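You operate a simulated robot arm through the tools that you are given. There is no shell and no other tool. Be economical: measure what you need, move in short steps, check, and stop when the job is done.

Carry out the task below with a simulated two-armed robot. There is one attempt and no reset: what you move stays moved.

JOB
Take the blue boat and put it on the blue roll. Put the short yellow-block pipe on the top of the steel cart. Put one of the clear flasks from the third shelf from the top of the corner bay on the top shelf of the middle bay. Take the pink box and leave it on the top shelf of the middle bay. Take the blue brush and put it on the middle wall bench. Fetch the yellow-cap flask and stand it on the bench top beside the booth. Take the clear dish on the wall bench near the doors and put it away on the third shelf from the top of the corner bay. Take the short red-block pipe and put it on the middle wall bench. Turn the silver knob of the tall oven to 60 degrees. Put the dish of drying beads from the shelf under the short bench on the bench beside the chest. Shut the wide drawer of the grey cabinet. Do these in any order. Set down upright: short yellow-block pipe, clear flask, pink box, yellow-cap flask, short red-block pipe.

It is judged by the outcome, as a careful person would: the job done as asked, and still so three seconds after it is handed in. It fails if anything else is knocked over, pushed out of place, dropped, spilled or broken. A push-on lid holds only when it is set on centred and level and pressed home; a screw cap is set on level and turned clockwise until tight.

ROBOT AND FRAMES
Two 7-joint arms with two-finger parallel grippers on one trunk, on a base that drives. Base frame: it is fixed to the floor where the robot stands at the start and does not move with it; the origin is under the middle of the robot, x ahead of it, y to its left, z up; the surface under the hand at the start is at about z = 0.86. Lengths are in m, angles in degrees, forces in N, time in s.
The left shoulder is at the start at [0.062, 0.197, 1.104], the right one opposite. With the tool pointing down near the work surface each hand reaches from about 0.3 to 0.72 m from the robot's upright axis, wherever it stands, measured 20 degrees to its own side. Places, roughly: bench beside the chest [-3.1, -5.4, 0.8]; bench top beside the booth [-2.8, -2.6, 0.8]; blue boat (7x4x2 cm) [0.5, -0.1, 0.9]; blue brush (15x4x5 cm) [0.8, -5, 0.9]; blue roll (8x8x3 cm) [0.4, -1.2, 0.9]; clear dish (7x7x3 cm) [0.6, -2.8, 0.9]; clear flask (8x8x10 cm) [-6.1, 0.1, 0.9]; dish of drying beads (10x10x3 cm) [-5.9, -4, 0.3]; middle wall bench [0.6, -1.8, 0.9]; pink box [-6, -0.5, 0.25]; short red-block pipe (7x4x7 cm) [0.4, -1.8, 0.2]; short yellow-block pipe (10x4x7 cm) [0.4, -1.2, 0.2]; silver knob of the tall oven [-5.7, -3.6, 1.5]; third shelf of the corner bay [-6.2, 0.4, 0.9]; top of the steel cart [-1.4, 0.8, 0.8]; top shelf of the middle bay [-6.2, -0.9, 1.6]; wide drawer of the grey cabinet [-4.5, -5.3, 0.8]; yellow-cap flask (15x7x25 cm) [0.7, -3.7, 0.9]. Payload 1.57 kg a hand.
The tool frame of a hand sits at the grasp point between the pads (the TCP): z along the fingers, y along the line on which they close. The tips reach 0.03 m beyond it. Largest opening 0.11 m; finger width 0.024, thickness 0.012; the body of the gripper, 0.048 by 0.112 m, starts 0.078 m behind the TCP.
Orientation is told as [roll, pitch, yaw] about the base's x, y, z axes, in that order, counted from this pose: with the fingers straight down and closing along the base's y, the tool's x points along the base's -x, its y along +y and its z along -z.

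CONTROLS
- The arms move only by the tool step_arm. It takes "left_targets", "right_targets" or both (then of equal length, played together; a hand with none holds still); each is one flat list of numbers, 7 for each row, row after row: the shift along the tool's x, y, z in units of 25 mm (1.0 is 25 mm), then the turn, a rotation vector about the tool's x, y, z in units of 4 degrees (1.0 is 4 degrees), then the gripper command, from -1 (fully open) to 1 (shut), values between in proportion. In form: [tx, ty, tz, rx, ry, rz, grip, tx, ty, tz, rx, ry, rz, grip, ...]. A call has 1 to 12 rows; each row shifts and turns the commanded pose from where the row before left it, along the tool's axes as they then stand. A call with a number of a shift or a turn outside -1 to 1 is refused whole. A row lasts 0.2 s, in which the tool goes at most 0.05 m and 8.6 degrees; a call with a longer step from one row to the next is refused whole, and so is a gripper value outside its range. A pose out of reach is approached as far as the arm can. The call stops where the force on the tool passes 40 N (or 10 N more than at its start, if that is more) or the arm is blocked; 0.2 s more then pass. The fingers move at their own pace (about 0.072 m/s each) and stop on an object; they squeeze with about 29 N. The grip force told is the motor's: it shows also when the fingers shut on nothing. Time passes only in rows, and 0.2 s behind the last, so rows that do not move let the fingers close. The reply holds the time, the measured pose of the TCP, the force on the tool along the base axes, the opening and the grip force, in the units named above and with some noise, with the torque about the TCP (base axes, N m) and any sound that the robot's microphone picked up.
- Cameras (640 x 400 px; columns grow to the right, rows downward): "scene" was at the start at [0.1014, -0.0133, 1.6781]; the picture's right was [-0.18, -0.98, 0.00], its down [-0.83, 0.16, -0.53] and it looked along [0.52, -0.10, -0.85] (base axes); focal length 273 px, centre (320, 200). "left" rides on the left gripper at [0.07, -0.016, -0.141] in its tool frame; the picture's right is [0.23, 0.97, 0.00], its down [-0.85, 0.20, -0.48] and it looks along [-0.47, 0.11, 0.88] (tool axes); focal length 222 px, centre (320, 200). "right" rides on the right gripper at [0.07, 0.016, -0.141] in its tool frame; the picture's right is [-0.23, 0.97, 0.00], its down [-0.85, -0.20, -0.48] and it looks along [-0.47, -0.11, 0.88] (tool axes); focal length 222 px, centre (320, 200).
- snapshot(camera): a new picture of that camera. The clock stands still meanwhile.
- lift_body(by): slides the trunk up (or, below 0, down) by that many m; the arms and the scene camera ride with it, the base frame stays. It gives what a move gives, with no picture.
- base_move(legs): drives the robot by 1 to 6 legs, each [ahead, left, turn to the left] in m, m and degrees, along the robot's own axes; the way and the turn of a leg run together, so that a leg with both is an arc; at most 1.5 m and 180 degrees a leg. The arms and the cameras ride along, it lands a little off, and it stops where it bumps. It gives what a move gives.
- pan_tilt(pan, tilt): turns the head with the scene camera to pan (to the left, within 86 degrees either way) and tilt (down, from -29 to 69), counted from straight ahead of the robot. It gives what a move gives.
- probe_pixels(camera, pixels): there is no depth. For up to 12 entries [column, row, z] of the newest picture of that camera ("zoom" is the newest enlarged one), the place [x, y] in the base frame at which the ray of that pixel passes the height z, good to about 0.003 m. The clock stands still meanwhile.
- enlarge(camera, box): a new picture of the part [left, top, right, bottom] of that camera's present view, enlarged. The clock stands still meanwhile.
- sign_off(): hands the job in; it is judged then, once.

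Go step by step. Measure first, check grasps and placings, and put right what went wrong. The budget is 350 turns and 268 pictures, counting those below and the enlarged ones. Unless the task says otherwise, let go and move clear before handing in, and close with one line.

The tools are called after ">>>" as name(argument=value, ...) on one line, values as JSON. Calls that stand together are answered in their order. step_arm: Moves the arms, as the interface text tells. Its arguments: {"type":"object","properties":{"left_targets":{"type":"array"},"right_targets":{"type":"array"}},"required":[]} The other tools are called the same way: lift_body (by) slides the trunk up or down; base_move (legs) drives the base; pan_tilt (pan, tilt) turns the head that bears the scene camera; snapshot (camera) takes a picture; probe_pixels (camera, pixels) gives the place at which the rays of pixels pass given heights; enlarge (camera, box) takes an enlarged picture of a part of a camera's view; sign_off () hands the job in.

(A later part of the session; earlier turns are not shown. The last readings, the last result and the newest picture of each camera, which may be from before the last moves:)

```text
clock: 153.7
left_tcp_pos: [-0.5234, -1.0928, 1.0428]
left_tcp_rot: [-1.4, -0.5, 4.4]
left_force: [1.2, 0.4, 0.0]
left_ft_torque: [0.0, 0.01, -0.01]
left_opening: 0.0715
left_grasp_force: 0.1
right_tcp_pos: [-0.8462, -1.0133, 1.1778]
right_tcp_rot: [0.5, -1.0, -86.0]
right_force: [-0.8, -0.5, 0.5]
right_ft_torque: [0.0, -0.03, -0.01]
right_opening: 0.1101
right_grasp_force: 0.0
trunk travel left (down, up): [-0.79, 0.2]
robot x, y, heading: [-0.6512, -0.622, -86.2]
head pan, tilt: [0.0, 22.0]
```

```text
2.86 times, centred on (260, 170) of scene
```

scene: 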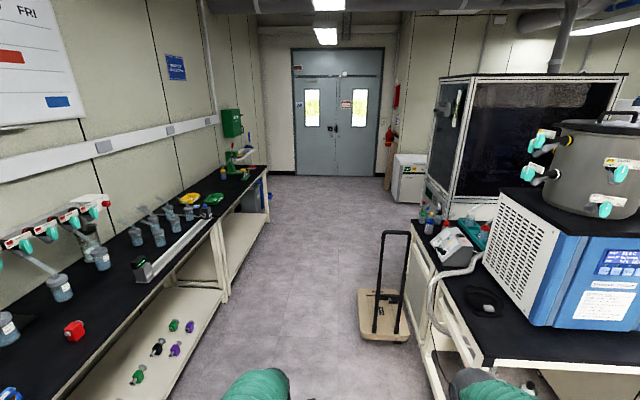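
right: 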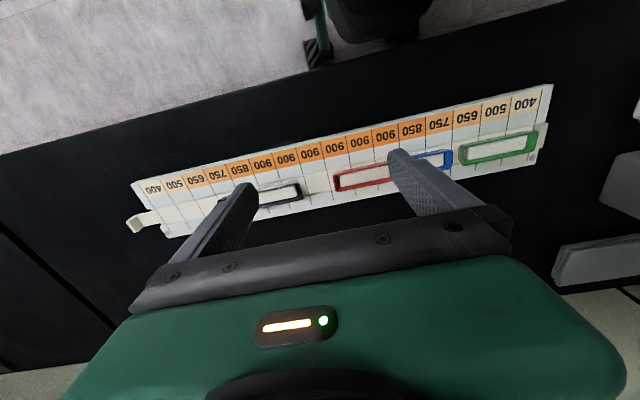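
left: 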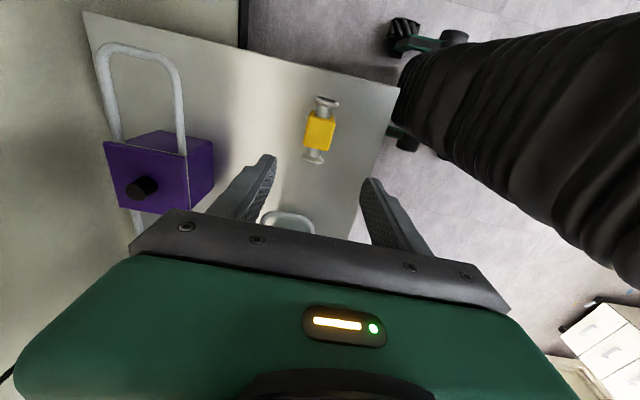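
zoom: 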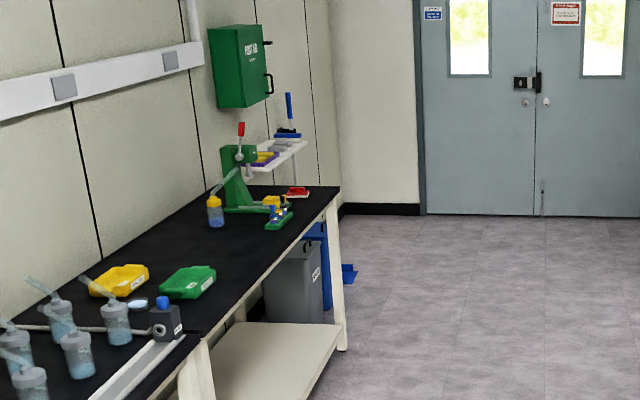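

The blue brush is on a white table past the bench end, the wash bottle at zoom (215,212), the clear dish at zoom (138,303). I drive down the corridor at x about -0.28.

>>> base_move(legs=[[0, 0.37, -4], [1.5, 0, 0], [1.5, 0, 0], [0.3, 0, 0]])

>>> pan_tilt(pan=45, tilt=30)

>>> snapshot(camera="scene")

```text
clock: 171.9
left_tcp_pos: [-0.2306, -4.4368, 1.0446]
left_tcp_rot: [-1.5, 0.0, -0.2]
left_force: [-1.1, -0.2, -0.5]
left_ft_torque: [-0.01, -0.05, 0.02]
left_opening: 0.0714
left_grasp_force: 0.0
right_tcp_pos: [-0.542, -4.3319, 1.1785]
right_tcp_rot: [0.5, -1.1, -90.4]
right_force: [-0.5, 0.2, 0.5]
right_ft_torque: [0.0, -0.01, -0.03]
right_opening: 0.1102
right_grasp_force: 0.1
trunk travel left (down, up): [-0.79, 0.2]
robot x, y, heading: [-0.3171, -3.9572, -90.8]
head pan, tilt: [0.0, 22.0]
```

```text
clock: 173.1
left_tcp_pos: [-0.2277, -4.4378, 1.0464]
left_tcp_rot: [-1.6, -0.1, 0.1]
left_force: [0.0, 0.2, 0.3]
left_ft_torque: [-0.04, -0.01, -0.03]
left_opening: 0.0716
left_grasp_force: 0.0
right_tcp_pos: [-0.5424, -4.3313, 1.1787]
right_tcp_rot: [0.5, -1.0, -90.4]
right_force: [0.6, -0.2, 0.7]
right_ft_torque: [-0.05, -0.01, 0.0]
right_opening: 0.11
right_grasp_force: 0.1
trunk travel left (down, up): [-0.79, 0.2]
robot x, y, heading: [-0.3188, -3.9548, -90.5]
head pan, tilt: [45.0, 30.0]
```

```text
215 pictures are left
```

scene: 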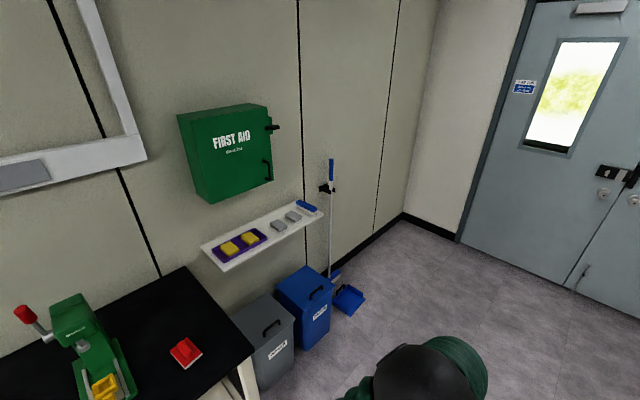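

The brush lies on a small wall shelf at (307,207), below the first-aid box. I zoom.

>>> enlarge(camera="scene", box=[190, 160, 350, 280])

>>> probe_pixels(camera="scene", pixels=[[307, 206, 0.9], [297, 201, 0.9], [318, 211, 0.9], [202, 252, 0.87], [220, 268, 0.87], [322, 212, 0.87], [295, 201, 0.87], [260, 190, 1.2], [300, 290, 0.45], [275, 320, 0.45], [332, 270, 0.0]])

```text
3.33 times, centred on (270, 220) of scene
```

zoom: 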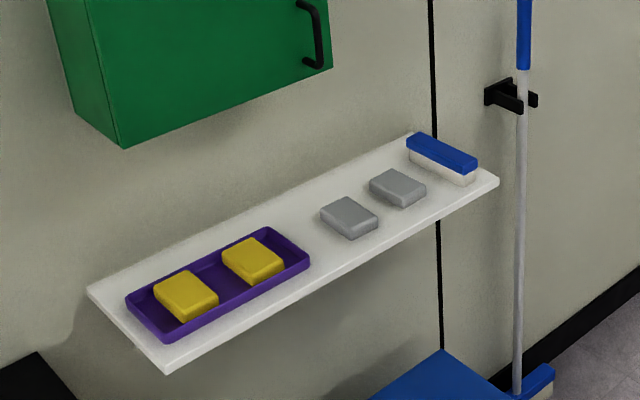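

```text
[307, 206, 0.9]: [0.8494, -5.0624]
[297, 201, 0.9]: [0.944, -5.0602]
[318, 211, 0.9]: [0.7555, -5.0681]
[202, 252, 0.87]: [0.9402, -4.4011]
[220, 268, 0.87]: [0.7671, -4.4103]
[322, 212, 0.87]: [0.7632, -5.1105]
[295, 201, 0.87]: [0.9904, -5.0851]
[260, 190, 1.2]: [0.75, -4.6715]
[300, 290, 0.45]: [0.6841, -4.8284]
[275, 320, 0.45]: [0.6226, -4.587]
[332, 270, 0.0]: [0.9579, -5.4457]
```

The brush lies fore-and-aft at about [0.84, -5.065]; bins stand below at x>0.62, so I'll reach with the right hand. I draw the left hand back, drive to y -4.84 and face east.

>>> step_arm(left_targets=[0, 1, 0, 0, 0, 0, -0.3, 0, 1, 0, 0, 0, 0, -0.3, 0, 1, 0, 0, 0, 0, -0.3, 0, 1, 0, 0, 0, 0, -0.3, 0, 1, 0, 0, 0, 0, -0.3, 0, 1, 0, 0, 0, 0, -0.3])

>>> base_move(legs=[[0.89, 0, 0], [0, 0, 90.5], [0.3, 0, 0]])

>>> pan_tilt(pan=-10, tilt=35)

>>> snapshot(camera="scene")

>>> snapshot(camera="right")

```text
clock: 174.5
left_tcp_pos: [-0.231, -4.2853, 1.0436]
left_tcp_rot: [-1.6, -0.1, -0.4]
left_force: [0.0, 0.5, -0.2]
left_ft_torque: [0.0, 0.0, 0.02]
left_opening: 0.0714
left_grasp_force: 0.0
right_tcp_pos: [-0.5422, -4.3329, 1.1803]
right_tcp_rot: [0.5, -1.1, -90.4]
right_force: [0.1, -0.2, 0.2]
right_ft_torque: [-0.01, -0.02, -0.01]
right_opening: 0.1098
right_grasp_force: 0.0
trunk travel left (down, up): [-0.79, 0.2]
robot x, y, heading: [-0.317, -3.9565, -90.3]
head pan, tilt: [45.0, 30.0]
```

```text
clock: 184.6
left_tcp_pos: [0.3001, -4.7716, 1.0425]
left_tcp_rot: [-1.8, -0.1, 88.8]
left_force: [-0.4, -0.1, 0.7]
left_ft_torque: [0.03, 0.03, 0.02]
left_opening: 0.0716
left_grasp_force: 0.1
right_tcp_pos: [0.3383, -5.0854, 1.1795]
right_tcp_rot: [0.4, -1.2, -1.5]
right_force: [0.0, -0.3, -0.4]
right_ft_torque: [0.01, 0.03, 0.03]
right_opening: 0.1099
right_grasp_force: 0.1
trunk travel left (down, up): [-0.79, 0.2]
robot x, y, heading: [-0.0351, -4.8548, -1.8]
head pan, tilt: [45.0, 30.0]
```

```text
clock: 185.8
left_tcp_pos: [0.3004, -4.7719, 1.0416]
left_tcp_rot: [-1.7, -0.2, 88.7]
left_force: [0.4, -0.4, 0.2]
left_ft_torque: [0.0, 0.04, 0.05]
left_opening: 0.0717
left_grasp_force: 0.1
right_tcp_pos: [0.3395, -5.0863, 1.1791]
right_tcp_rot: [0.6, -1.1, -1.6]
right_force: [0.9, 0.5, -0.1]
right_ft_torque: [-0.03, 0.02, 0.01]
right_opening: 0.1099
right_grasp_force: 0.0
trunk travel left (down, up): [-0.79, 0.2]
robot x, y, heading: [-0.0299, -4.8527, -2.0]
head pan, tilt: [-10.0, 35.0]
```

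```text
213 pictures are left
```

scene: 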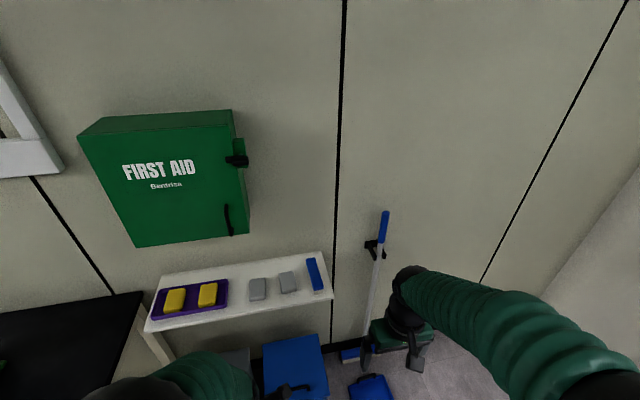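

```text
212 pictures are left
```

right: 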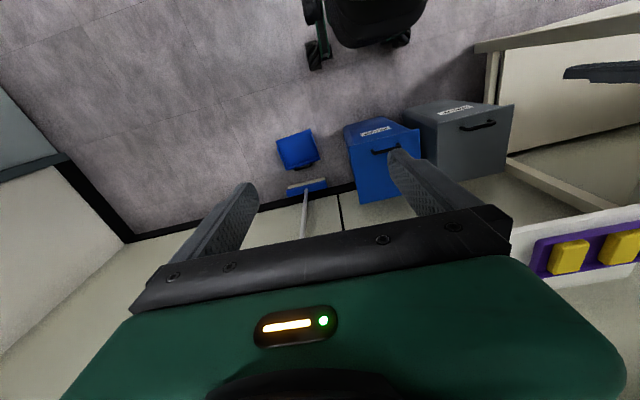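

I probe the brush from this second viewpoint to fix its height.

>>> probe_pixels(camera="scene", pixels=[[315, 274, 0.9], [311, 258, 0.9], [319, 290, 0.9], [315, 274, 0.95], [308, 259, 0.95], [320, 290, 0.95], [146, 331, 0.9], [332, 297, 0.9], [307, 291, 0.9], [265, 345, 0.5], [320, 333, 0.5]])

>>> enlarge(camera="scene", box=[230, 230, 390, 330])

```text
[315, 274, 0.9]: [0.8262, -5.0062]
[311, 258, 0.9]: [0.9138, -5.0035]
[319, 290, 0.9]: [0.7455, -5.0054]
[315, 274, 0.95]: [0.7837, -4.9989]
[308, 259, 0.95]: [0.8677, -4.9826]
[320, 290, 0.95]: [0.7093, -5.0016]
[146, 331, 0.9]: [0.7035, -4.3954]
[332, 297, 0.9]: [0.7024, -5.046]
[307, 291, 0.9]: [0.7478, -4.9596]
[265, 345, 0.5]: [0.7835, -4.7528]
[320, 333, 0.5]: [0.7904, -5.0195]
```

```text
4.00 times, centred on (310, 280) of scene
```

zoom: 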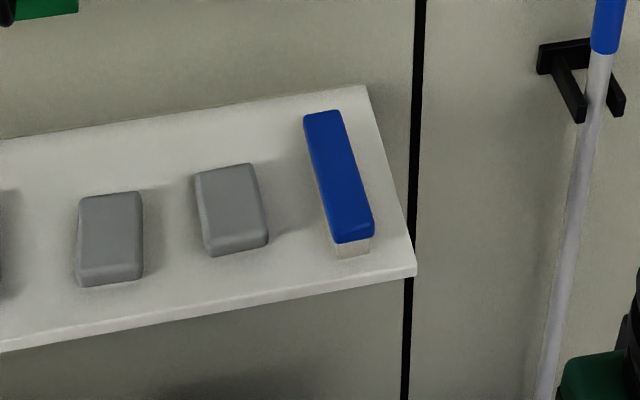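

Triangulated: brush top about z 0.955, centre [0.785, -5.000], shelf about 0.91. I drive in 0.22, straighten, and reach the right hand out above it with a narrower opening.

>>> base_move(legs=[[0.22, 0, 2]])

>>> step_arm(right_targets=[-1, 0.38, 0, 0, 0, 0, -0.3, -1, 0.38, 0, 0, 0, 0, -0.3, -1, 0.38, 0, 0, 0, 0, -0.3, -1, 0.38, 0, 0, 0, 0, -0.3, -1, 0.38, 0, 0, 0, 0, -0.3, -1, 0.38, 0, 0, 0, 0, -0.3, -1, 0.38, 0, 0, 0, 0, -0.3, -1, 0.38, 0, 0, 0, 0, -0.3, 0, 0, 0, 0, 0, 0, -0.3])

>>> snapshot(camera="right")

>>> snapshot(camera="scene")

```text
clock: 187.5
left_tcp_pos: [0.5145, -4.7642, 1.0423]
left_tcp_rot: [-1.9, -0.2, 90.6]
left_force: [-0.3, -0.8, 0.6]
left_ft_torque: [0.02, 0.07, -0.01]
left_opening: 0.0715
left_grasp_force: 0.1
right_tcp_pos: [0.565, -5.0765, 1.1799]
right_tcp_rot: [0.5, -1.4, 0.3]
right_force: [0.1, 0.9, 0.5]
right_ft_torque: [0.04, 0.01, 0.04]
right_opening: 0.1099
right_grasp_force: 0.1
trunk travel left (down, up): [-0.79, 0.2]
robot x, y, heading: [0.1878, -4.8585, 0.4]
head pan, tilt: [-10.0, 35.0]
```

```text
clock: 189.5
left_tcp_pos: [0.5175, -4.7633, 1.0419]
left_tcp_rot: [-1.7, 0.0, 90.6]
left_force: [0.5, -0.1, 0.6]
left_ft_torque: [-0.02, -0.01, 0.02]
left_opening: 0.0714
left_grasp_force: 0.2
right_tcp_pos: [0.7663, -4.9971, 1.1827]
right_tcp_rot: [0.4, -1.1, 0.3]
right_force: [0.2, 0.6, 0.3]
right_ft_torque: [0.01, -0.02, 0.01]
right_opening: 0.0714
right_grasp_force: 0.1
trunk travel left (down, up): [-0.79, 0.2]
robot x, y, heading: [0.1871, -4.8535, 0.0]
head pan, tilt: [-10.0, 35.0]
```

```text
210 pictures are left
```

right: 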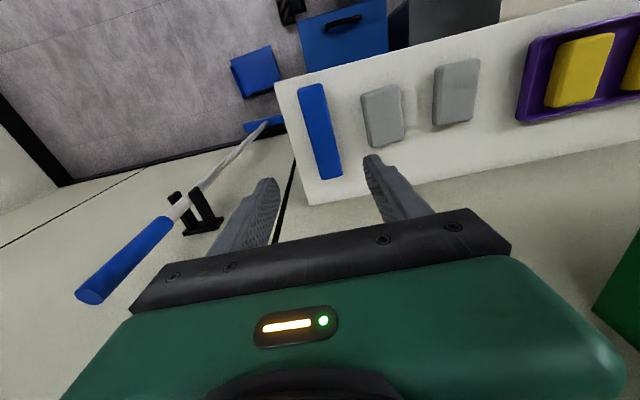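

```text
209 pictures are left
```

scene: 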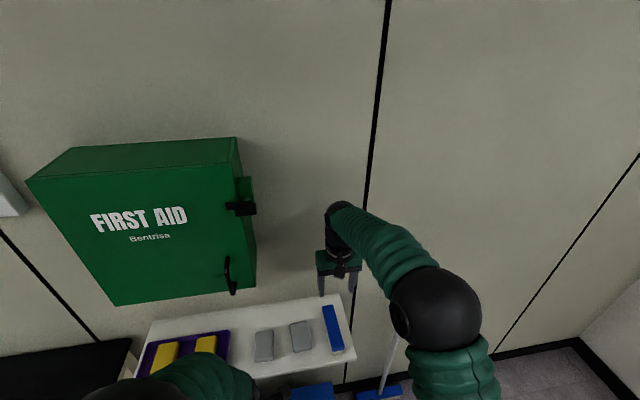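

The brush shows from (312,85) to (330,178). I probe it at its top height.

>>> probe_pixels(camera="right", pixels=[[311, 85, 0.955], [330, 178, 0.955], [308, 135, 0.955], [332, 131, 0.955], [363, 120, 0.93], [276, 82, 0.91], [308, 203, 0.91]])

```text
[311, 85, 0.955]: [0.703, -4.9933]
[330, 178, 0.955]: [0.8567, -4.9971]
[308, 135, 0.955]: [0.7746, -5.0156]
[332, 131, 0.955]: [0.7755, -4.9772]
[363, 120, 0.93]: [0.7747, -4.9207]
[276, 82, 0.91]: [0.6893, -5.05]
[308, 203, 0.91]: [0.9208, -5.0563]
```

Brush centre [0.778, -4.996]. I descend to TCP 0.958 with the narrowed fingers.

>>> step_arm(right_targets=[-0.4, 0, 0.9, 0, 0, 0, -0.3, 0, 0, 0.9, 0, 0, 0, -0.3, 0, 0, 0.9, 0, 0, 0, -0.3, 0, 0, 0.9, 0, 0, 0, -0.3, 0, 0, 0.9, 0, 0, 0, -0.3, 0, 0, 0.9, 0, 0, 0, -0.3, 0, 0, 0.9, 0, 0, 0, -0.3, 0, 0, 0.9, 0, 0, 0, -0.3, 0, 0, 0.8, 0, 0, 0, -0.3, 0, 0, 0.6, 0, 0, 0, -0.3, 0, 0, 0, 0, 0, 0, -0.3])

>>> snapshot(camera="right")

```text
clock: 191.9
left_tcp_pos: [0.5181, -4.763, 1.0417]
left_tcp_rot: [-1.5, -0.1, 90.7]
left_force: [-0.5, -0.2, 0.4]
left_ft_torque: [-0.02, 0.0, -0.02]
left_opening: 0.0715
left_grasp_force: 0.1
right_tcp_pos: [0.7804, -4.9971, 0.9677]
right_tcp_rot: [0.4, -1.0, 0.2]
right_force: [-0.2, -0.2, -0.3]
right_ft_torque: [0.01, -0.02, 0.04]
right_opening: 0.0713
right_grasp_force: 0.1
trunk travel left (down, up): [-0.79, 0.2]
robot x, y, heading: [0.1922, -4.8565, 0.3]
head pan, tilt: [-10.0, 35.0]
```

```text
208 pictures are left
```

right: 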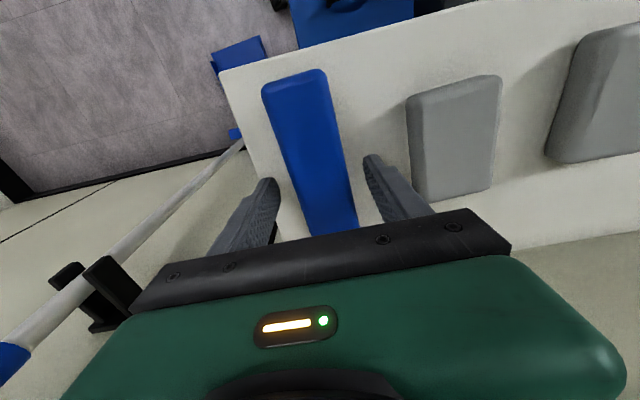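

The fingers straddle the brush. I go 1 cm lower, close and lift.

>>> step_arm(right_targets=[0, 0, 0.4, 0, 0, 0, -0.3, 0, 0, 0, 0, 0, 0, 0.2, 0, 0, 0, 0, 0, 0, 0.8, 0, 0, 0, 0, 0, 0, 1, 0, 0, 0, 0, 0, 0, 1, 0, 0, 0, 0, 0, 0, 1, 0, 0, -0.6, 0, 0, 0, 1, 0, 0, -1, 0, 0, 0, 1, 0, 0, -1, 0, 0, 0, 1, 0, 0, -1, 0, 0, 0, 1, 0, 0, -1, 0, 0, 0, 1, 0, 0, -1, 0, 0, 0, 1])

>>> snapshot(camera="right")

```text
clock: 194.5
left_tcp_pos: [0.5178, -4.763, 1.0416]
left_tcp_rot: [-1.7, 0.0, 90.7]
left_force: [0.3, 0.2, 1.3]
left_ft_torque: [-0.04, 0.0, -0.03]
left_opening: 0.0715
left_grasp_force: 0.1
right_tcp_pos: [0.7797, -4.9974, 1.0981]
right_tcp_rot: [0.4, -1.1, 0.3]
right_force: [0.6, 0.5, -0.7]
right_ft_torque: [0.01, -0.01, 0.01]
right_opening: 0.0396
right_grasp_force: 28.8
trunk travel left (down, up): [-0.79, 0.2]
robot x, y, heading: [0.1918, -4.8567, 0.2]
head pan, tilt: [-10.0, 35.0]
```

```text
207 pictures are left
```

right: 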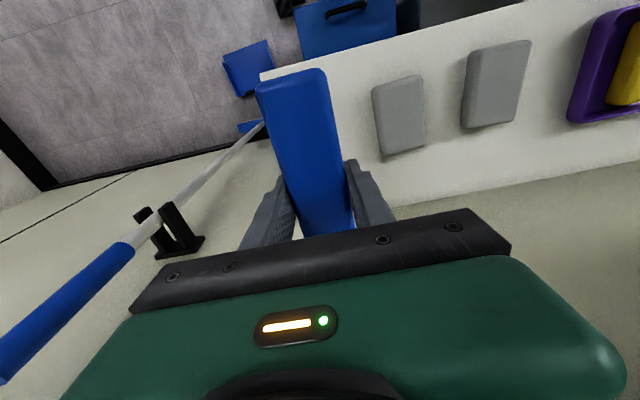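

Brush held. I back off, slide left to y about -3.85 and look at the wash bottle.

>>> base_move(legs=[[-0.6, 0, 0], [0, 1.0, 0]])

>>> pan_tilt(pan=5, tilt=30)

>>> snapshot(camera="scene")

```text
clock: 202.6
left_tcp_pos: [-0.0727, -3.7843, 1.0415]
left_tcp_rot: [-1.6, -0.2, 89.9]
left_force: [0.3, -0.7, 0.4]
left_ft_torque: [0.02, -0.02, 0.0]
left_opening: 0.0715
left_grasp_force: 0.1
right_tcp_pos: [0.1844, -4.0223, 1.0985]
right_tcp_rot: [0.6, -1.1, -0.4]
right_force: [-0.1, -0.3, -0.9]
right_ft_torque: [0.02, 0.02, -0.01]
right_opening: 0.0394
right_grasp_force: 28.5
trunk travel left (down, up): [-0.79, 0.2]
robot x, y, heading: [-0.4045, -3.8731, -0.4]
head pan, tilt: [-10.0, 35.0]
```

```text
clock: 203.4
left_tcp_pos: [-0.0748, -3.7818, 1.0423]
left_tcp_rot: [-1.8, -0.1, 89.9]
left_force: [0.3, 0.4, 0.2]
left_ft_torque: [0.01, -0.01, -0.02]
left_opening: 0.0716
left_grasp_force: 0.1
right_tcp_pos: [0.1852, -4.0207, 1.099]
right_tcp_rot: [0.4, -1.0, -0.3]
right_force: [0.2, -0.4, -1.6]
right_ft_torque: [0.0, -0.02, 0.02]
right_opening: 0.0398
right_grasp_force: 28.8
trunk travel left (down, up): [-0.79, 0.2]
robot x, y, heading: [-0.4053, -3.8738, -0.4]
head pan, tilt: [5.0, 30.0]
```

```text
206 pictures are left
```

scene: 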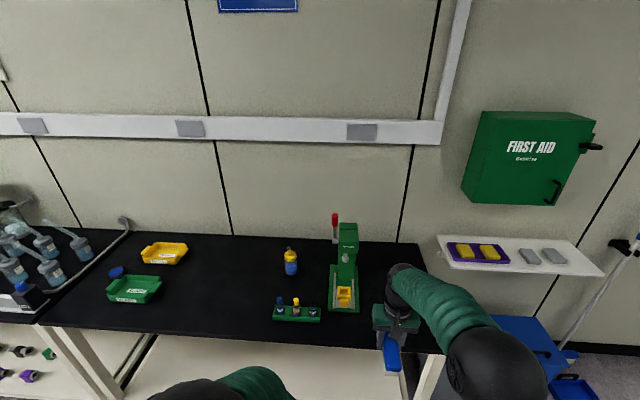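

The flask is at (290,263), left of the press and behind a small rack at (297,312). I zoom.

>>> enlarge(camera="scene", box=[230, 200, 390, 330])

>>> probe_pixels(camera="scene", pixels=[[291, 275, 0.86], [284, 272, 0.86], [298, 272, 0.86], [291, 250, 1.03], [330, 310, 0.86], [330, 270, 0.86], [273, 320, 0.86], [320, 320, 0.86], [276, 307, 0.86], [160, 300, 0.86]])

```text
3.08 times, centred on (310, 265) of scene
```

zoom: 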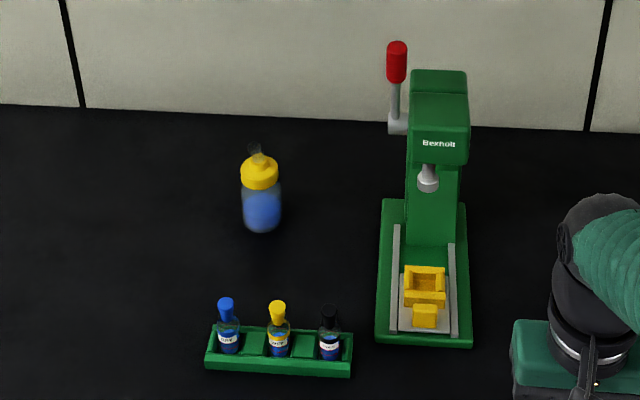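

```text
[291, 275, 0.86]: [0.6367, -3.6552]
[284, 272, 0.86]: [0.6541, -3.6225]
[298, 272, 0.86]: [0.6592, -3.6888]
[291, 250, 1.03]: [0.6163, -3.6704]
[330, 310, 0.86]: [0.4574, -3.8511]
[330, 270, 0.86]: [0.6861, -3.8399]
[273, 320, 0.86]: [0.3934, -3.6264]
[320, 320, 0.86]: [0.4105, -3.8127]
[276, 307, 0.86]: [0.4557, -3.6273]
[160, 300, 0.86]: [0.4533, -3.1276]
```

I look more closely at the bottle's spout.

>>> enlarge(camera="scene", box=[266, 230, 322, 286])

```text
7.14 times, centred on (294, 258) of scene
```

zoom: 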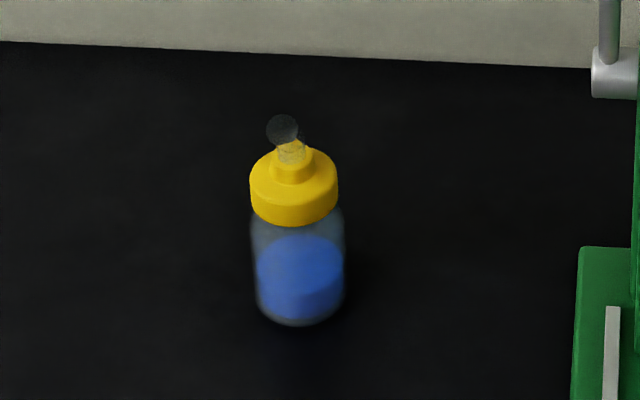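

The spout points back toward the robot, so a low, tilted side grasp suits. The right hand already has the proper turn, so I first deliver the brush: slide left to about y -1.53.

>>> base_move(legs=[[0.06, 1.3, 0], [0, 1.04, 0]])

>>> pan_tilt(pan=-10, tilt=42)

>>> snapshot(camera="scene")

```text
clock: 214.9
left_tcp_pos: [0.0988, -1.4489, 1.0431]
left_tcp_rot: [-1.7, 0.0, 87.0]
left_force: [-0.1, -0.6, 0.0]
left_ft_torque: [0.0, 0.01, -0.01]
left_opening: 0.0714
left_grasp_force: 0.0
right_tcp_pos: [0.3435, -1.7005, 1.0982]
right_tcp_rot: [0.6, -1.1, -3.4]
right_force: [0.2, 0.0, -1.2]
right_ft_torque: [0.08, -0.01, 0.02]
right_opening: 0.0394
right_grasp_force: 29.2
trunk travel left (down, up): [-0.79, 0.2]
robot x, y, heading: [-0.2344, -1.5167, -3.6]
head pan, tilt: [5.0, 30.0]
```

```text
clock: 215.7
left_tcp_pos: [0.0977, -1.4463, 1.0424]
left_tcp_rot: [-1.8, -0.1, 86.9]
left_force: [-0.7, -0.5, -0.7]
left_ft_torque: [0.02, 0.0, -0.02]
left_opening: 0.0716
left_grasp_force: 0.1
right_tcp_pos: [0.3437, -1.6989, 1.0983]
right_tcp_rot: [0.4, -1.1, -3.5]
right_force: [-0.1, 0.2, -1.0]
right_ft_torque: [-0.01, -0.02, -0.02]
right_opening: 0.0397
right_grasp_force: 28.6
trunk travel left (down, up): [-0.79, 0.2]
robot x, y, heading: [-0.2332, -1.518, -3.8]
head pan, tilt: [-10.0, 42.0]
```

```text
203 pictures are left
```

scene: 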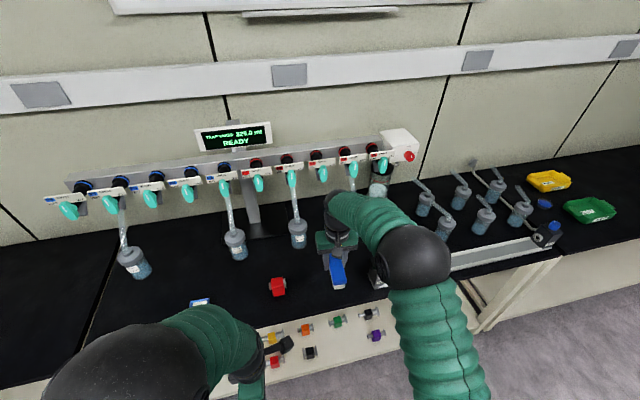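

The right hand is near the dryer (375,280), so I check the dryer's left edge.

>>> probe_pixels(camera="scene", pixels=[[371, 285, 0.87], [372, 265, 0.95], [287, 290, 0.9], [298, 247, 0.87]])

>>> snapshot(camera="right")

```text
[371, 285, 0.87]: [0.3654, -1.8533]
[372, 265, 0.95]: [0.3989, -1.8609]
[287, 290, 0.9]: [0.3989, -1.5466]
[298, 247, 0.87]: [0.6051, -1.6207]
```

```text
202 pictures are left
```

right: 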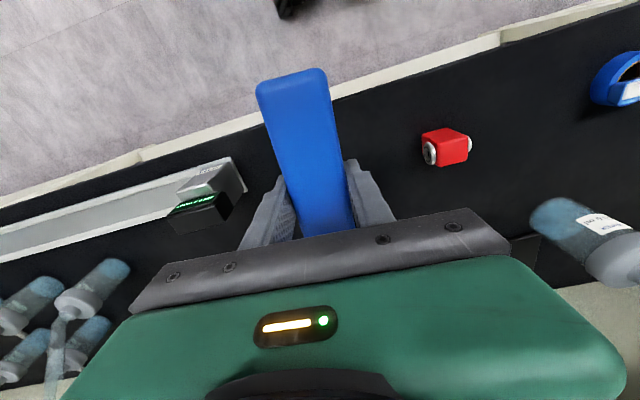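

Free strip between red pipe (-1.55) and dryer (-1.853): I place it at y -1.70. Ahead 0.075, then lower.

>>> base_move(legs=[[0.075, 0.005, 3.5]])

>>> step_arm(right_targets=[0, 0, 1, 0, 0, 0, 1, 0, 0, 1, 0, 0, 0, 1, 0, 0, 1, 0, 0, 0, 1, 0, 0, 1, 0, 0, 0, 1, 0, 0, 1, 0, 0, 0, 1, 0, 0, 1, 0, 0, 0, 1, 0, 0, 0.8, 0, 0, 0, 1, 0, 0, 0, 0, 0, 0, 1])

>>> step_arm(right_targets=[0, 0, 0.15, 0, 0, 0, 1, 0, 0, 0.15, 0, 0, 0, 1, 0, 0, 0.15, 0, 0, 0, 1, 0, 0, 0.15, 0, 0, 0, 1, 0, 0, 0, 0, 0, 0, 1])

```text
clock: 216.8
left_tcp_pos: [0.1587, -1.4261, 1.0449]
left_tcp_rot: [-2.3, -0.1, 90.3]
left_force: [-0.1, -0.9, -0.9]
left_ft_torque: [0.0, -0.02, 0.0]
left_opening: 0.0713
left_grasp_force: 0.0
right_tcp_pos: [0.4187, -1.6627, 1.1048]
right_tcp_rot: [0.5, -1.7, -0.1]
right_force: [-0.5, -0.3, -1.2]
right_ft_torque: [-0.01, -0.03, -0.02]
right_opening: 0.0397
right_grasp_force: 29.3
trunk travel left (down, up): [-0.79, 0.2]
robot x, y, heading: [-0.1553, -1.5146, -0.1]
head pan, tilt: [-10.0, 42.0]
```

```text
clock: 218.6
left_tcp_pos: [0.1672, -1.4254, 1.0438]
left_tcp_rot: [-1.7, -0.1, 90.4]
left_force: [0.4, 0.2, -0.3]
left_ft_torque: [-0.01, -0.04, -0.01]
left_opening: 0.0715
left_grasp_force: 0.0
right_tcp_pos: [0.4319, -1.6579, 0.9299]
right_tcp_rot: [0.4, -1.2, 0.1]
right_force: [-0.4, 0.9, -1.3]
right_ft_torque: [-0.01, -0.05, -0.01]
right_opening: 0.0396
right_grasp_force: 28.8
trunk travel left (down, up): [-0.79, 0.2]
robot x, y, heading: [-0.16, -1.5188, -0.1]
head pan, tilt: [-10.0, 42.0]
```

```text
clock: 219.8
left_tcp_pos: [0.1667, -1.4254, 1.0421]
left_tcp_rot: [-1.8, -0.1, 90.2]
left_force: [-0.3, 0.8, -0.1]
left_ft_torque: [0.05, -0.01, 0.0]
left_opening: 0.0717
left_grasp_force: 0.1
right_tcp_pos: [0.4324, -1.6598, 0.9142]
right_tcp_rot: [0.4, -1.3, -0.1]
right_force: [-0.1, 0.1, 0.2]
right_ft_torque: [-0.03, -0.03, -0.03]
right_opening: 0.0396
right_grasp_force: 28.6
trunk travel left (down, up): [-0.79, 0.2]
robot x, y, heading: [-0.1566, -1.5124, 0.1]
head pan, tilt: [-10.0, 42.0]
```

Nearly there at y -1.66; a few more mm.

>>> step_arm(right_targets=[0, 0, 0.12, 0, 0, 0, 1, 0, 0, 0.12, 0, 0, 0, 1, 0, 0, 0.1, 0, 0, 0, 1, 0, 0, 0, 0, 0, 0, 1])

```text
clock: 220.8
left_tcp_pos: [0.1667, -1.4247, 1.043]
left_tcp_rot: [-1.8, -0.1, 90.3]
left_force: [-0.2, 0.0, 0.1]
left_ft_torque: [0.02, 0.0, -0.03]
left_opening: 0.0715
left_grasp_force: 0.0
right_tcp_pos: [0.4327, -1.6601, 0.906]
right_tcp_rot: [0.4, -1.2, -0.1]
right_force: [-0.1, -0.3, -1.1]
right_ft_torque: [-0.01, -0.03, 0.02]
right_opening: 0.0398
right_grasp_force: 28.5
trunk travel left (down, up): [-0.79, 0.2]
robot x, y, heading: [-0.1567, -1.5166, -0.3]
head pan, tilt: [-10.0, 42.0]
```

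>>> step_arm(right_targets=[0, 0, 0.12, 0, 0, 0, 1, 0, 0, 0.12, 0, 0, 0, 1, 0, 0, 0.1, 0, 0, 0, 1, 0, 0, 0, 0, 0, 0, 1])

>>> snapshot(camera="right")

```text
clock: 221.8
left_tcp_pos: [0.1673, -1.4247, 1.0427]
left_tcp_rot: [-1.8, 0.0, 90.2]
left_force: [-0.4, -0.8, -0.1]
left_ft_torque: [0.03, 0.01, 0.05]
left_opening: 0.0714
left_grasp_force: 0.0
right_tcp_pos: [0.4319, -1.6594, 0.8991]
right_tcp_rot: [0.4, -1.2, 0.0]
right_force: [0.5, -0.4, 0.0]
right_ft_torque: [-0.03, 0.12, -0.01]
right_opening: 0.0397
right_grasp_force: 29.2
trunk travel left (down, up): [-0.79, 0.2]
robot x, y, heading: [-0.1617, -1.5168, 0.1]
head pan, tilt: [-10.0, 42.0]
```

```text
201 pictures are left
```

right: 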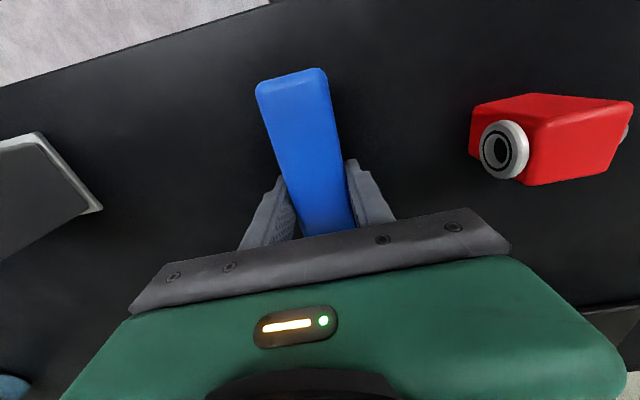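

Just beginning to touch (small torque, shifting weight). One more nudge down, then release and rise.

>>> step_arm(right_targets=[0, 0, 0.1, 0, 0, 0, 1, 0, 0, 0.06, 0, 0, 0, 1, 0, 0, 0, 0, 0, 0, 1])

>>> step_arm(right_targets=[0, 0, 0, 0, 0, 0, 0.5, 0, 0, 0, 0, 0, 0, 0, 0, 0, 0, 0, 0, 0, -0.2, 0, 0, 0, 0, 0, 0, -0.25, 0, 0, -0.5, 0, 0, 0, -0.25, 0, 0, -1, 0, 0, 0, -0.25, 0, 0, -1, 0, 0, 0, -0.25, 0, 0, -1, 0, 0, 0, -0.25, 0, 0, -1, 0, 0, 0, -0.25, 0, 0, -1, 0, 0, 0, -0.25, 0, 0, -1, 0, 0, 0, -0.25, 0, 0, -1, 0, 0, 0, -0.25])

>>> snapshot(camera="right")

```text
clock: 222.6
left_tcp_pos: [0.1656, -1.4242, 1.044]
left_tcp_rot: [-1.9, -0.2, 90.3]
left_force: [-0.7, 0.1, 0.6]
left_ft_torque: [-0.01, 0.04, 0.0]
left_opening: 0.0717
left_grasp_force: 0.1
right_tcp_pos: [0.4313, -1.6593, 0.8955]
right_tcp_rot: [0.4, -1.5, 0.0]
right_force: [2.9, -3.0, 21.3]
right_ft_torque: [-0.3, -0.07, 0.05]
right_opening: 0.0404
right_grasp_force: 28.8
trunk travel left (down, up): [-0.79, 0.2]
robot x, y, heading: [-0.1596, -1.5163, -0.1]
head pan, tilt: [-10.0, 42.0]
```

```text
clock: 225.2
left_tcp_pos: [0.1667, -1.4255, 1.043]
left_tcp_rot: [-1.9, -0.1, 90.3]
left_force: [0.1, -0.5, -0.4]
left_ft_torque: [-0.01, -0.01, 0.02]
left_opening: 0.0713
left_grasp_force: 0.1
right_tcp_pos: [0.4257, -1.6623, 1.0812]
right_tcp_rot: [0.4, -1.2, 0.0]
right_force: [0.0, 0.1, 0.4]
right_ft_torque: [0.0, 0.02, -0.01]
right_opening: 0.0688
right_grasp_force: 0.1
trunk travel left (down, up): [-0.79, 0.2]
robot x, y, heading: [-0.1593, -1.5178, -0.3]
head pan, tilt: [-10.0, 42.0]
```

```text
200 pictures are left
```

right: 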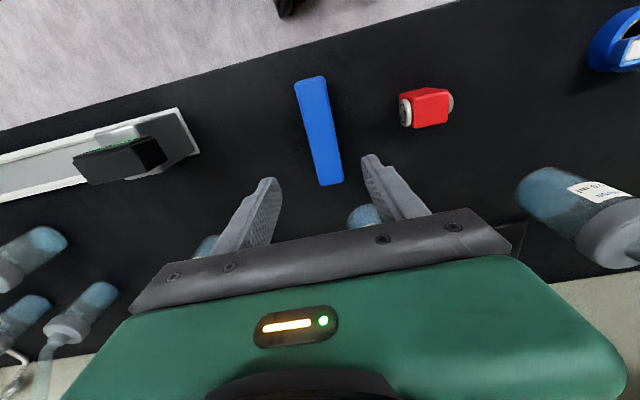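

Brush is down. I back off and slide right to view the dish near [0.6, -2.8].

>>> base_move(legs=[[-0.2, 0, 0], [0, -1.3, 0]])

>>> pan_tilt(pan=5, tilt=40)

>>> snapshot(camera="scene")

```text
clock: 232.9
left_tcp_pos: [-0.0522, -2.7245, 1.0418]
left_tcp_rot: [-1.8, 0.0, 88.8]
left_force: [0.1, 0.0, -0.6]
left_ft_torque: [-0.02, 0.0, -0.03]
left_opening: 0.0718
left_grasp_force: 0.1
right_tcp_pos: [0.2035, -2.9672, 1.08]
right_tcp_rot: [0.3, -1.2, -1.2]
right_force: [1.0, 0.4, 0.1]
right_ft_torque: [-0.02, -0.04, 0.01]
right_opening: 0.0688
right_grasp_force: 0.1
trunk travel left (down, up): [-0.79, 0.2]
robot x, y, heading: [-0.3791, -2.8077, -1.3]
head pan, tilt: [-10.0, 42.0]
```

```text
clock: 233.6
left_tcp_pos: [-0.052, -2.7254, 1.0429]
left_tcp_rot: [-2.0, 0.0, 88.9]
left_force: [0.3, -0.1, 0.8]
left_ft_torque: [0.01, 0.0, 0.0]
left_opening: 0.0714
left_grasp_force: 0.1
right_tcp_pos: [0.2022, -2.9674, 1.0811]
right_tcp_rot: [0.3, -1.3, -1.3]
right_force: [-0.5, 0.7, -0.1]
right_ft_torque: [0.0, 0.0, -0.03]
right_opening: 0.0686
right_grasp_force: 0.0
trunk travel left (down, up): [-0.79, 0.2]
robot x, y, heading: [-0.38, -2.807, -1.6]
head pan, tilt: [5.0, 40.0]
```

```text
199 pictures are left
```

scene: 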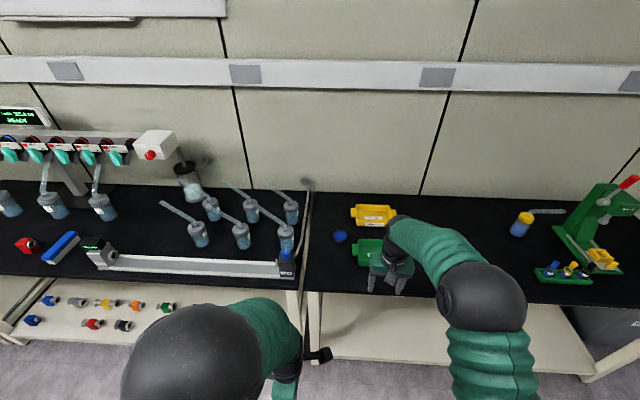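

I zoom on the spot between the glassware and the bins.

>>> enlarge(camera="scene", box=[290, 190, 410, 290])

>>> probe_pixels(camera="scene", pixels=[[340, 237, 0.88], [333, 237, 0.88], [347, 237, 0.88], [286, 270, 0.9], [354, 263, 0.88], [352, 220, 0.88], [302, 310, 0.86]])

```text
4.00 times, centred on (350, 240) of scene
```

zoom: 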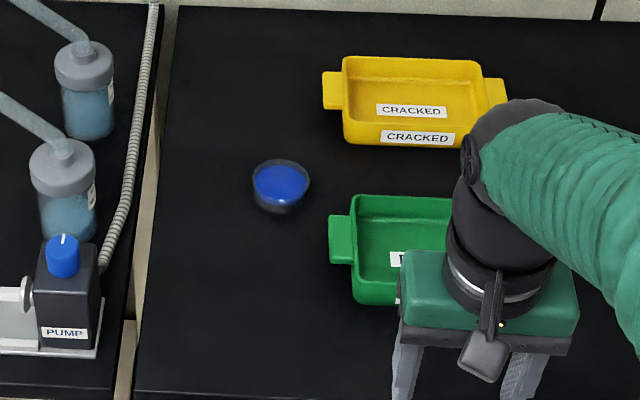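

```text
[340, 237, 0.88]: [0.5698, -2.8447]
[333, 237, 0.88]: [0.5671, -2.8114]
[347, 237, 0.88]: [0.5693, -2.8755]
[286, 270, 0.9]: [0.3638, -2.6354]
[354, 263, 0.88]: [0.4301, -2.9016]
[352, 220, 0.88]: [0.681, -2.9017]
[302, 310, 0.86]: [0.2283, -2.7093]
```

The clear dish (with blue contents) is at [0.568, -2.845], 7 cm across. I extend the left hand and drive in so it hangs above.

>>> step_arm(left_targets=[0, -1, 0, 0, 0, 0, -0.75, 0, -1, 0, 0, 0, 0, -0.75, 0, -1, 0, 0, 0, 0, -0.75, 0, -1, 0, 0, 0, 0, -0.75, 0, -1, 0, 0, 0, 0, -0.75, 0, -1, 0, 0, 0, 0, -0.75, 0, -1, 0, 0, 0, 0, -0.75, 0, -1, 0, 0, 0, 0, -0.75, 0, -1, 0, 0, 0, 0, -0.75, 0, -1, 0, 0, 0, 0, -0.75, 0, 0, 0, 0, 0, 0, -0.75])

>>> base_move(legs=[[0, -0.12, 1.6], [0.33, 0, 0]])

>>> snapshot(camera="left")

```text
clock: 236.0
left_tcp_pos: [0.1967, -2.7284, 1.049]
left_tcp_rot: [-1.8, -0.1, 88.8]
left_force: [-0.6, 0.2, 1.1]
left_ft_torque: [0.02, -0.01, 0.0]
left_opening: 0.0963
left_grasp_force: 0.0
right_tcp_pos: [0.2014, -2.9691, 1.0817]
right_tcp_rot: [0.3, -1.3, -1.3]
right_force: [0.1, -0.8, 0.2]
right_ft_torque: [0.03, 0.0, 0.0]
right_opening: 0.0687
right_grasp_force: 0.0
trunk travel left (down, up): [-0.79, 0.2]
robot x, y, heading: [-0.3775, -2.8107, -1.6]
head pan, tilt: [5.0, 40.0]
```

```text
clock: 239.1
left_tcp_pos: [0.5253, -2.8239, 1.0508]
left_tcp_rot: [-2.1, 0.3, 90.4]
left_force: [-1.1, -0.6, 1.1]
left_ft_torque: [-0.02, -0.02, 0.0]
left_opening: 0.0965
left_grasp_force: 0.1
right_tcp_pos: [0.5375, -3.0643, 1.0831]
right_tcp_rot: [-0.1, -1.4, 0.1]
right_force: [-0.7, 0.2, -0.2]
right_ft_torque: [-0.04, -0.03, 0.03]
right_opening: 0.0687
right_grasp_force: 0.0
trunk travel left (down, up): [-0.79, 0.2]
robot x, y, heading: [-0.0481, -2.9309, -0.2]
head pan, tilt: [5.0, 40.0]
```

```text
197 pictures are left
```

left: 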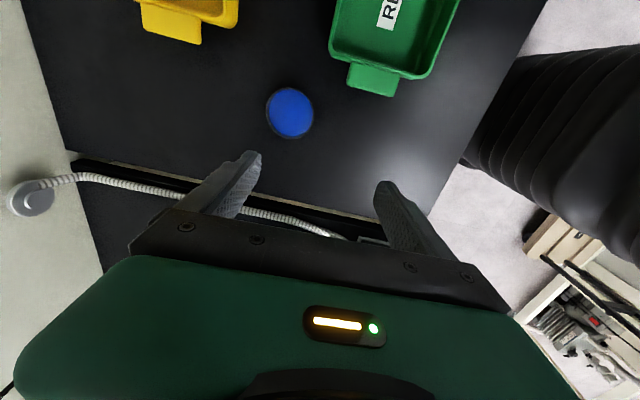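

>>> probe_pixels(camera="left", pixels=[[290, 112, 0.885], [265, 110, 0.885], [315, 115, 0.885], [292, 86, 0.885], [288, 138, 0.885], [372, 90, 0.92]])

>>> enlarge(camera="left", box=[230, 60, 390, 160])

```text
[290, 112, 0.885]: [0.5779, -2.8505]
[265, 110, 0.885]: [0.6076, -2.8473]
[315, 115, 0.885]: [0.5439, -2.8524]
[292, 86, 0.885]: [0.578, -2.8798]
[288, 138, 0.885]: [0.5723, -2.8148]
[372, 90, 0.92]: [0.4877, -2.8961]
```

```text
4.00 times, centred on (310, 110) of left
```

zoom: 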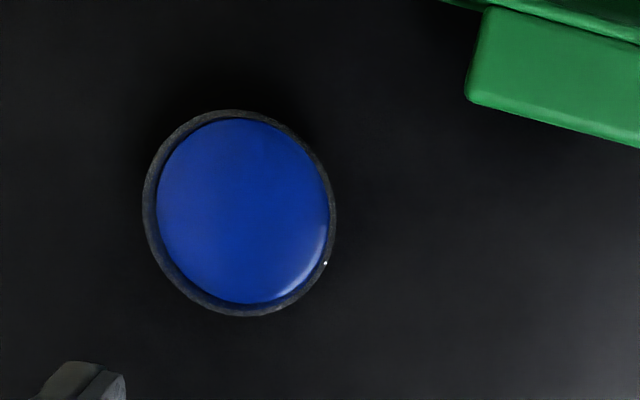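

Dish centre [0.576, -2.848]. I translate, then descend gently.

>>> step_arm(left_targets=[0.33, -0.67, 0, 0, 0, 0, -0.75, 0.33, -0.67, 0, 0, 0, 0, -0.75, 0.33, -0.67, 0.3, 0, 0, 0, -0.75, 0, 0, 1, 0, 0, 0, -0.75, 0, 0, 1, 0, 0, 0, -0.75, 0, 0, 1, 0, 0, 0, -0.75, 0, 0, 1, 0, 0, 0, -0.75, 0, 0, 0, 0, 0, 0, -0.75])

>>> enlarge(camera="left", box=[200, 80, 440, 230])

```text
clock: 240.9
left_tcp_pos: [0.5834, -2.8599, 0.9461]
left_tcp_rot: [-2.0, -0.3, 90.4]
left_force: [-0.2, -0.3, -0.2]
left_ft_torque: [-0.01, 0.01, 0.02]
left_opening: 0.0963
left_grasp_force: 0.0
right_tcp_pos: [0.5372, -3.0782, 1.0816]
right_tcp_rot: [0.6, -1.4, 0.0]
right_force: [0.0, -1.7, 0.1]
right_ft_torque: [0.02, 0.02, 0.02]
right_opening: 0.0686
right_grasp_force: 0.1
trunk travel left (down, up): [-0.79, 0.2]
robot x, y, heading: [-0.0464, -2.9292, 0.2]
head pan, tilt: [5.0, 40.0]
```

```text
2.67 times, centred on (320, 155) of left
```

zoom: 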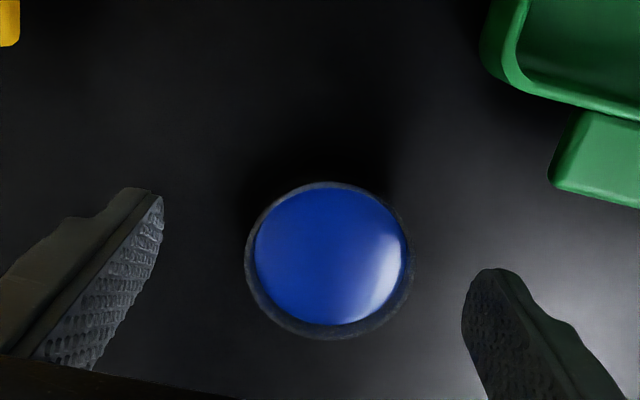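

I check the dish relative to the tool here.

>>> probe_pixels(camera="zoom", pixels=[[330, 258, 0.885], [245, 250, 0.885], [413, 260, 0.885], [330, 182, 0.885], [325, 340, 0.885]])

```text
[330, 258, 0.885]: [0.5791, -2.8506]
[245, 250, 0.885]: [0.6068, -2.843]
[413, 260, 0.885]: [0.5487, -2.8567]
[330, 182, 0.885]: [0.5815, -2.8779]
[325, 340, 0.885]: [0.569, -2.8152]
```

Adjust 11 mm in y and 5 mm in x, go down to TCP 0.898 and close.

>>> step_arm(left_targets=[-0.44, 0.2, 0.4, 0, 0, 0, -0.75, 0, 0, 0.5, 0, 0, 0, -0.75, 0, 0, 0.5, 0, 0, 0, -0.75, 0, 0, 0.4, 0, 0, 0, -0.75, 0, 0, 0.1, 0, 0, 0, -0.75, 0, 0, 0, 0, 0, 0, -0.75])

>>> step_arm(left_targets=[0, 0, 0, 0, 0, 0, -0.5, 0, 0, 0, 0, 0, 0, -0.3, 0, 0, 0, 0, 0, 0, 0, 0, 0, 0, 0, 0, 0, 0.5, 0, 0, 0, 0, 0, 0, 1, 0, 0, 0, 0, 0, 0, 1])

>>> snapshot(camera="left")

```text
clock: 242.3
left_tcp_pos: [0.5795, -2.8475, 0.8998]
left_tcp_rot: [-1.8, -0.2, 90.4]
left_force: [-0.4, 0.3, 0.3]
left_ft_torque: [-0.03, 0.01, 0.02]
left_opening: 0.0964
left_grasp_force: 0.0
right_tcp_pos: [0.5374, -3.0755, 1.0819]
right_tcp_rot: [0.6, -1.4, 0.1]
right_force: [-0.1, 0.0, 0.3]
right_ft_torque: [-0.02, 0.01, -0.05]
right_opening: 0.069
right_grasp_force: 0.0
trunk travel left (down, up): [-0.79, 0.2]
robot x, y, heading: [-0.0458, -2.9248, 0.2]
head pan, tilt: [5.0, 40.0]
```

```text
clock: 243.7
left_tcp_pos: [0.5773, -2.8484, 0.8982]
left_tcp_rot: [-2.0, -0.3, 90.4]
left_force: [0.0, 0.2, 0.4]
left_ft_torque: [0.02, 0.02, 0.02]
left_opening: 0.0619
left_grasp_force: 29.5
right_tcp_pos: [0.5366, -3.0776, 1.0814]
right_tcp_rot: [0.5, -1.3, 0.1]
right_force: [-0.1, -0.3, -0.7]
right_ft_torque: [-0.03, 0.01, 0.02]
right_opening: 0.0686
right_grasp_force: 0.0
trunk travel left (down, up): [-0.79, 0.2]
robot x, y, heading: [-0.0447, -2.9292, 0.2]
head pan, tilt: [5.0, 40.0]
```

```text
194 pictures are left
```

left: 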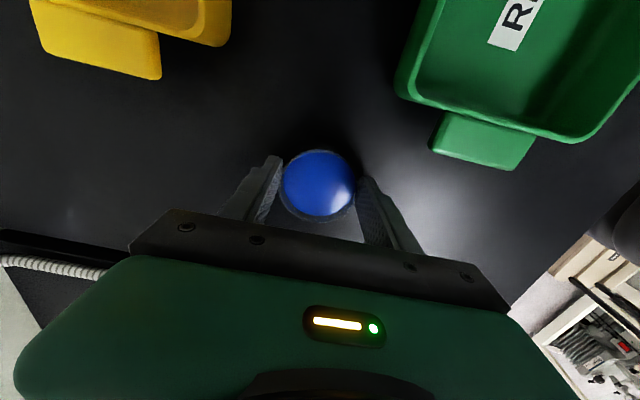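

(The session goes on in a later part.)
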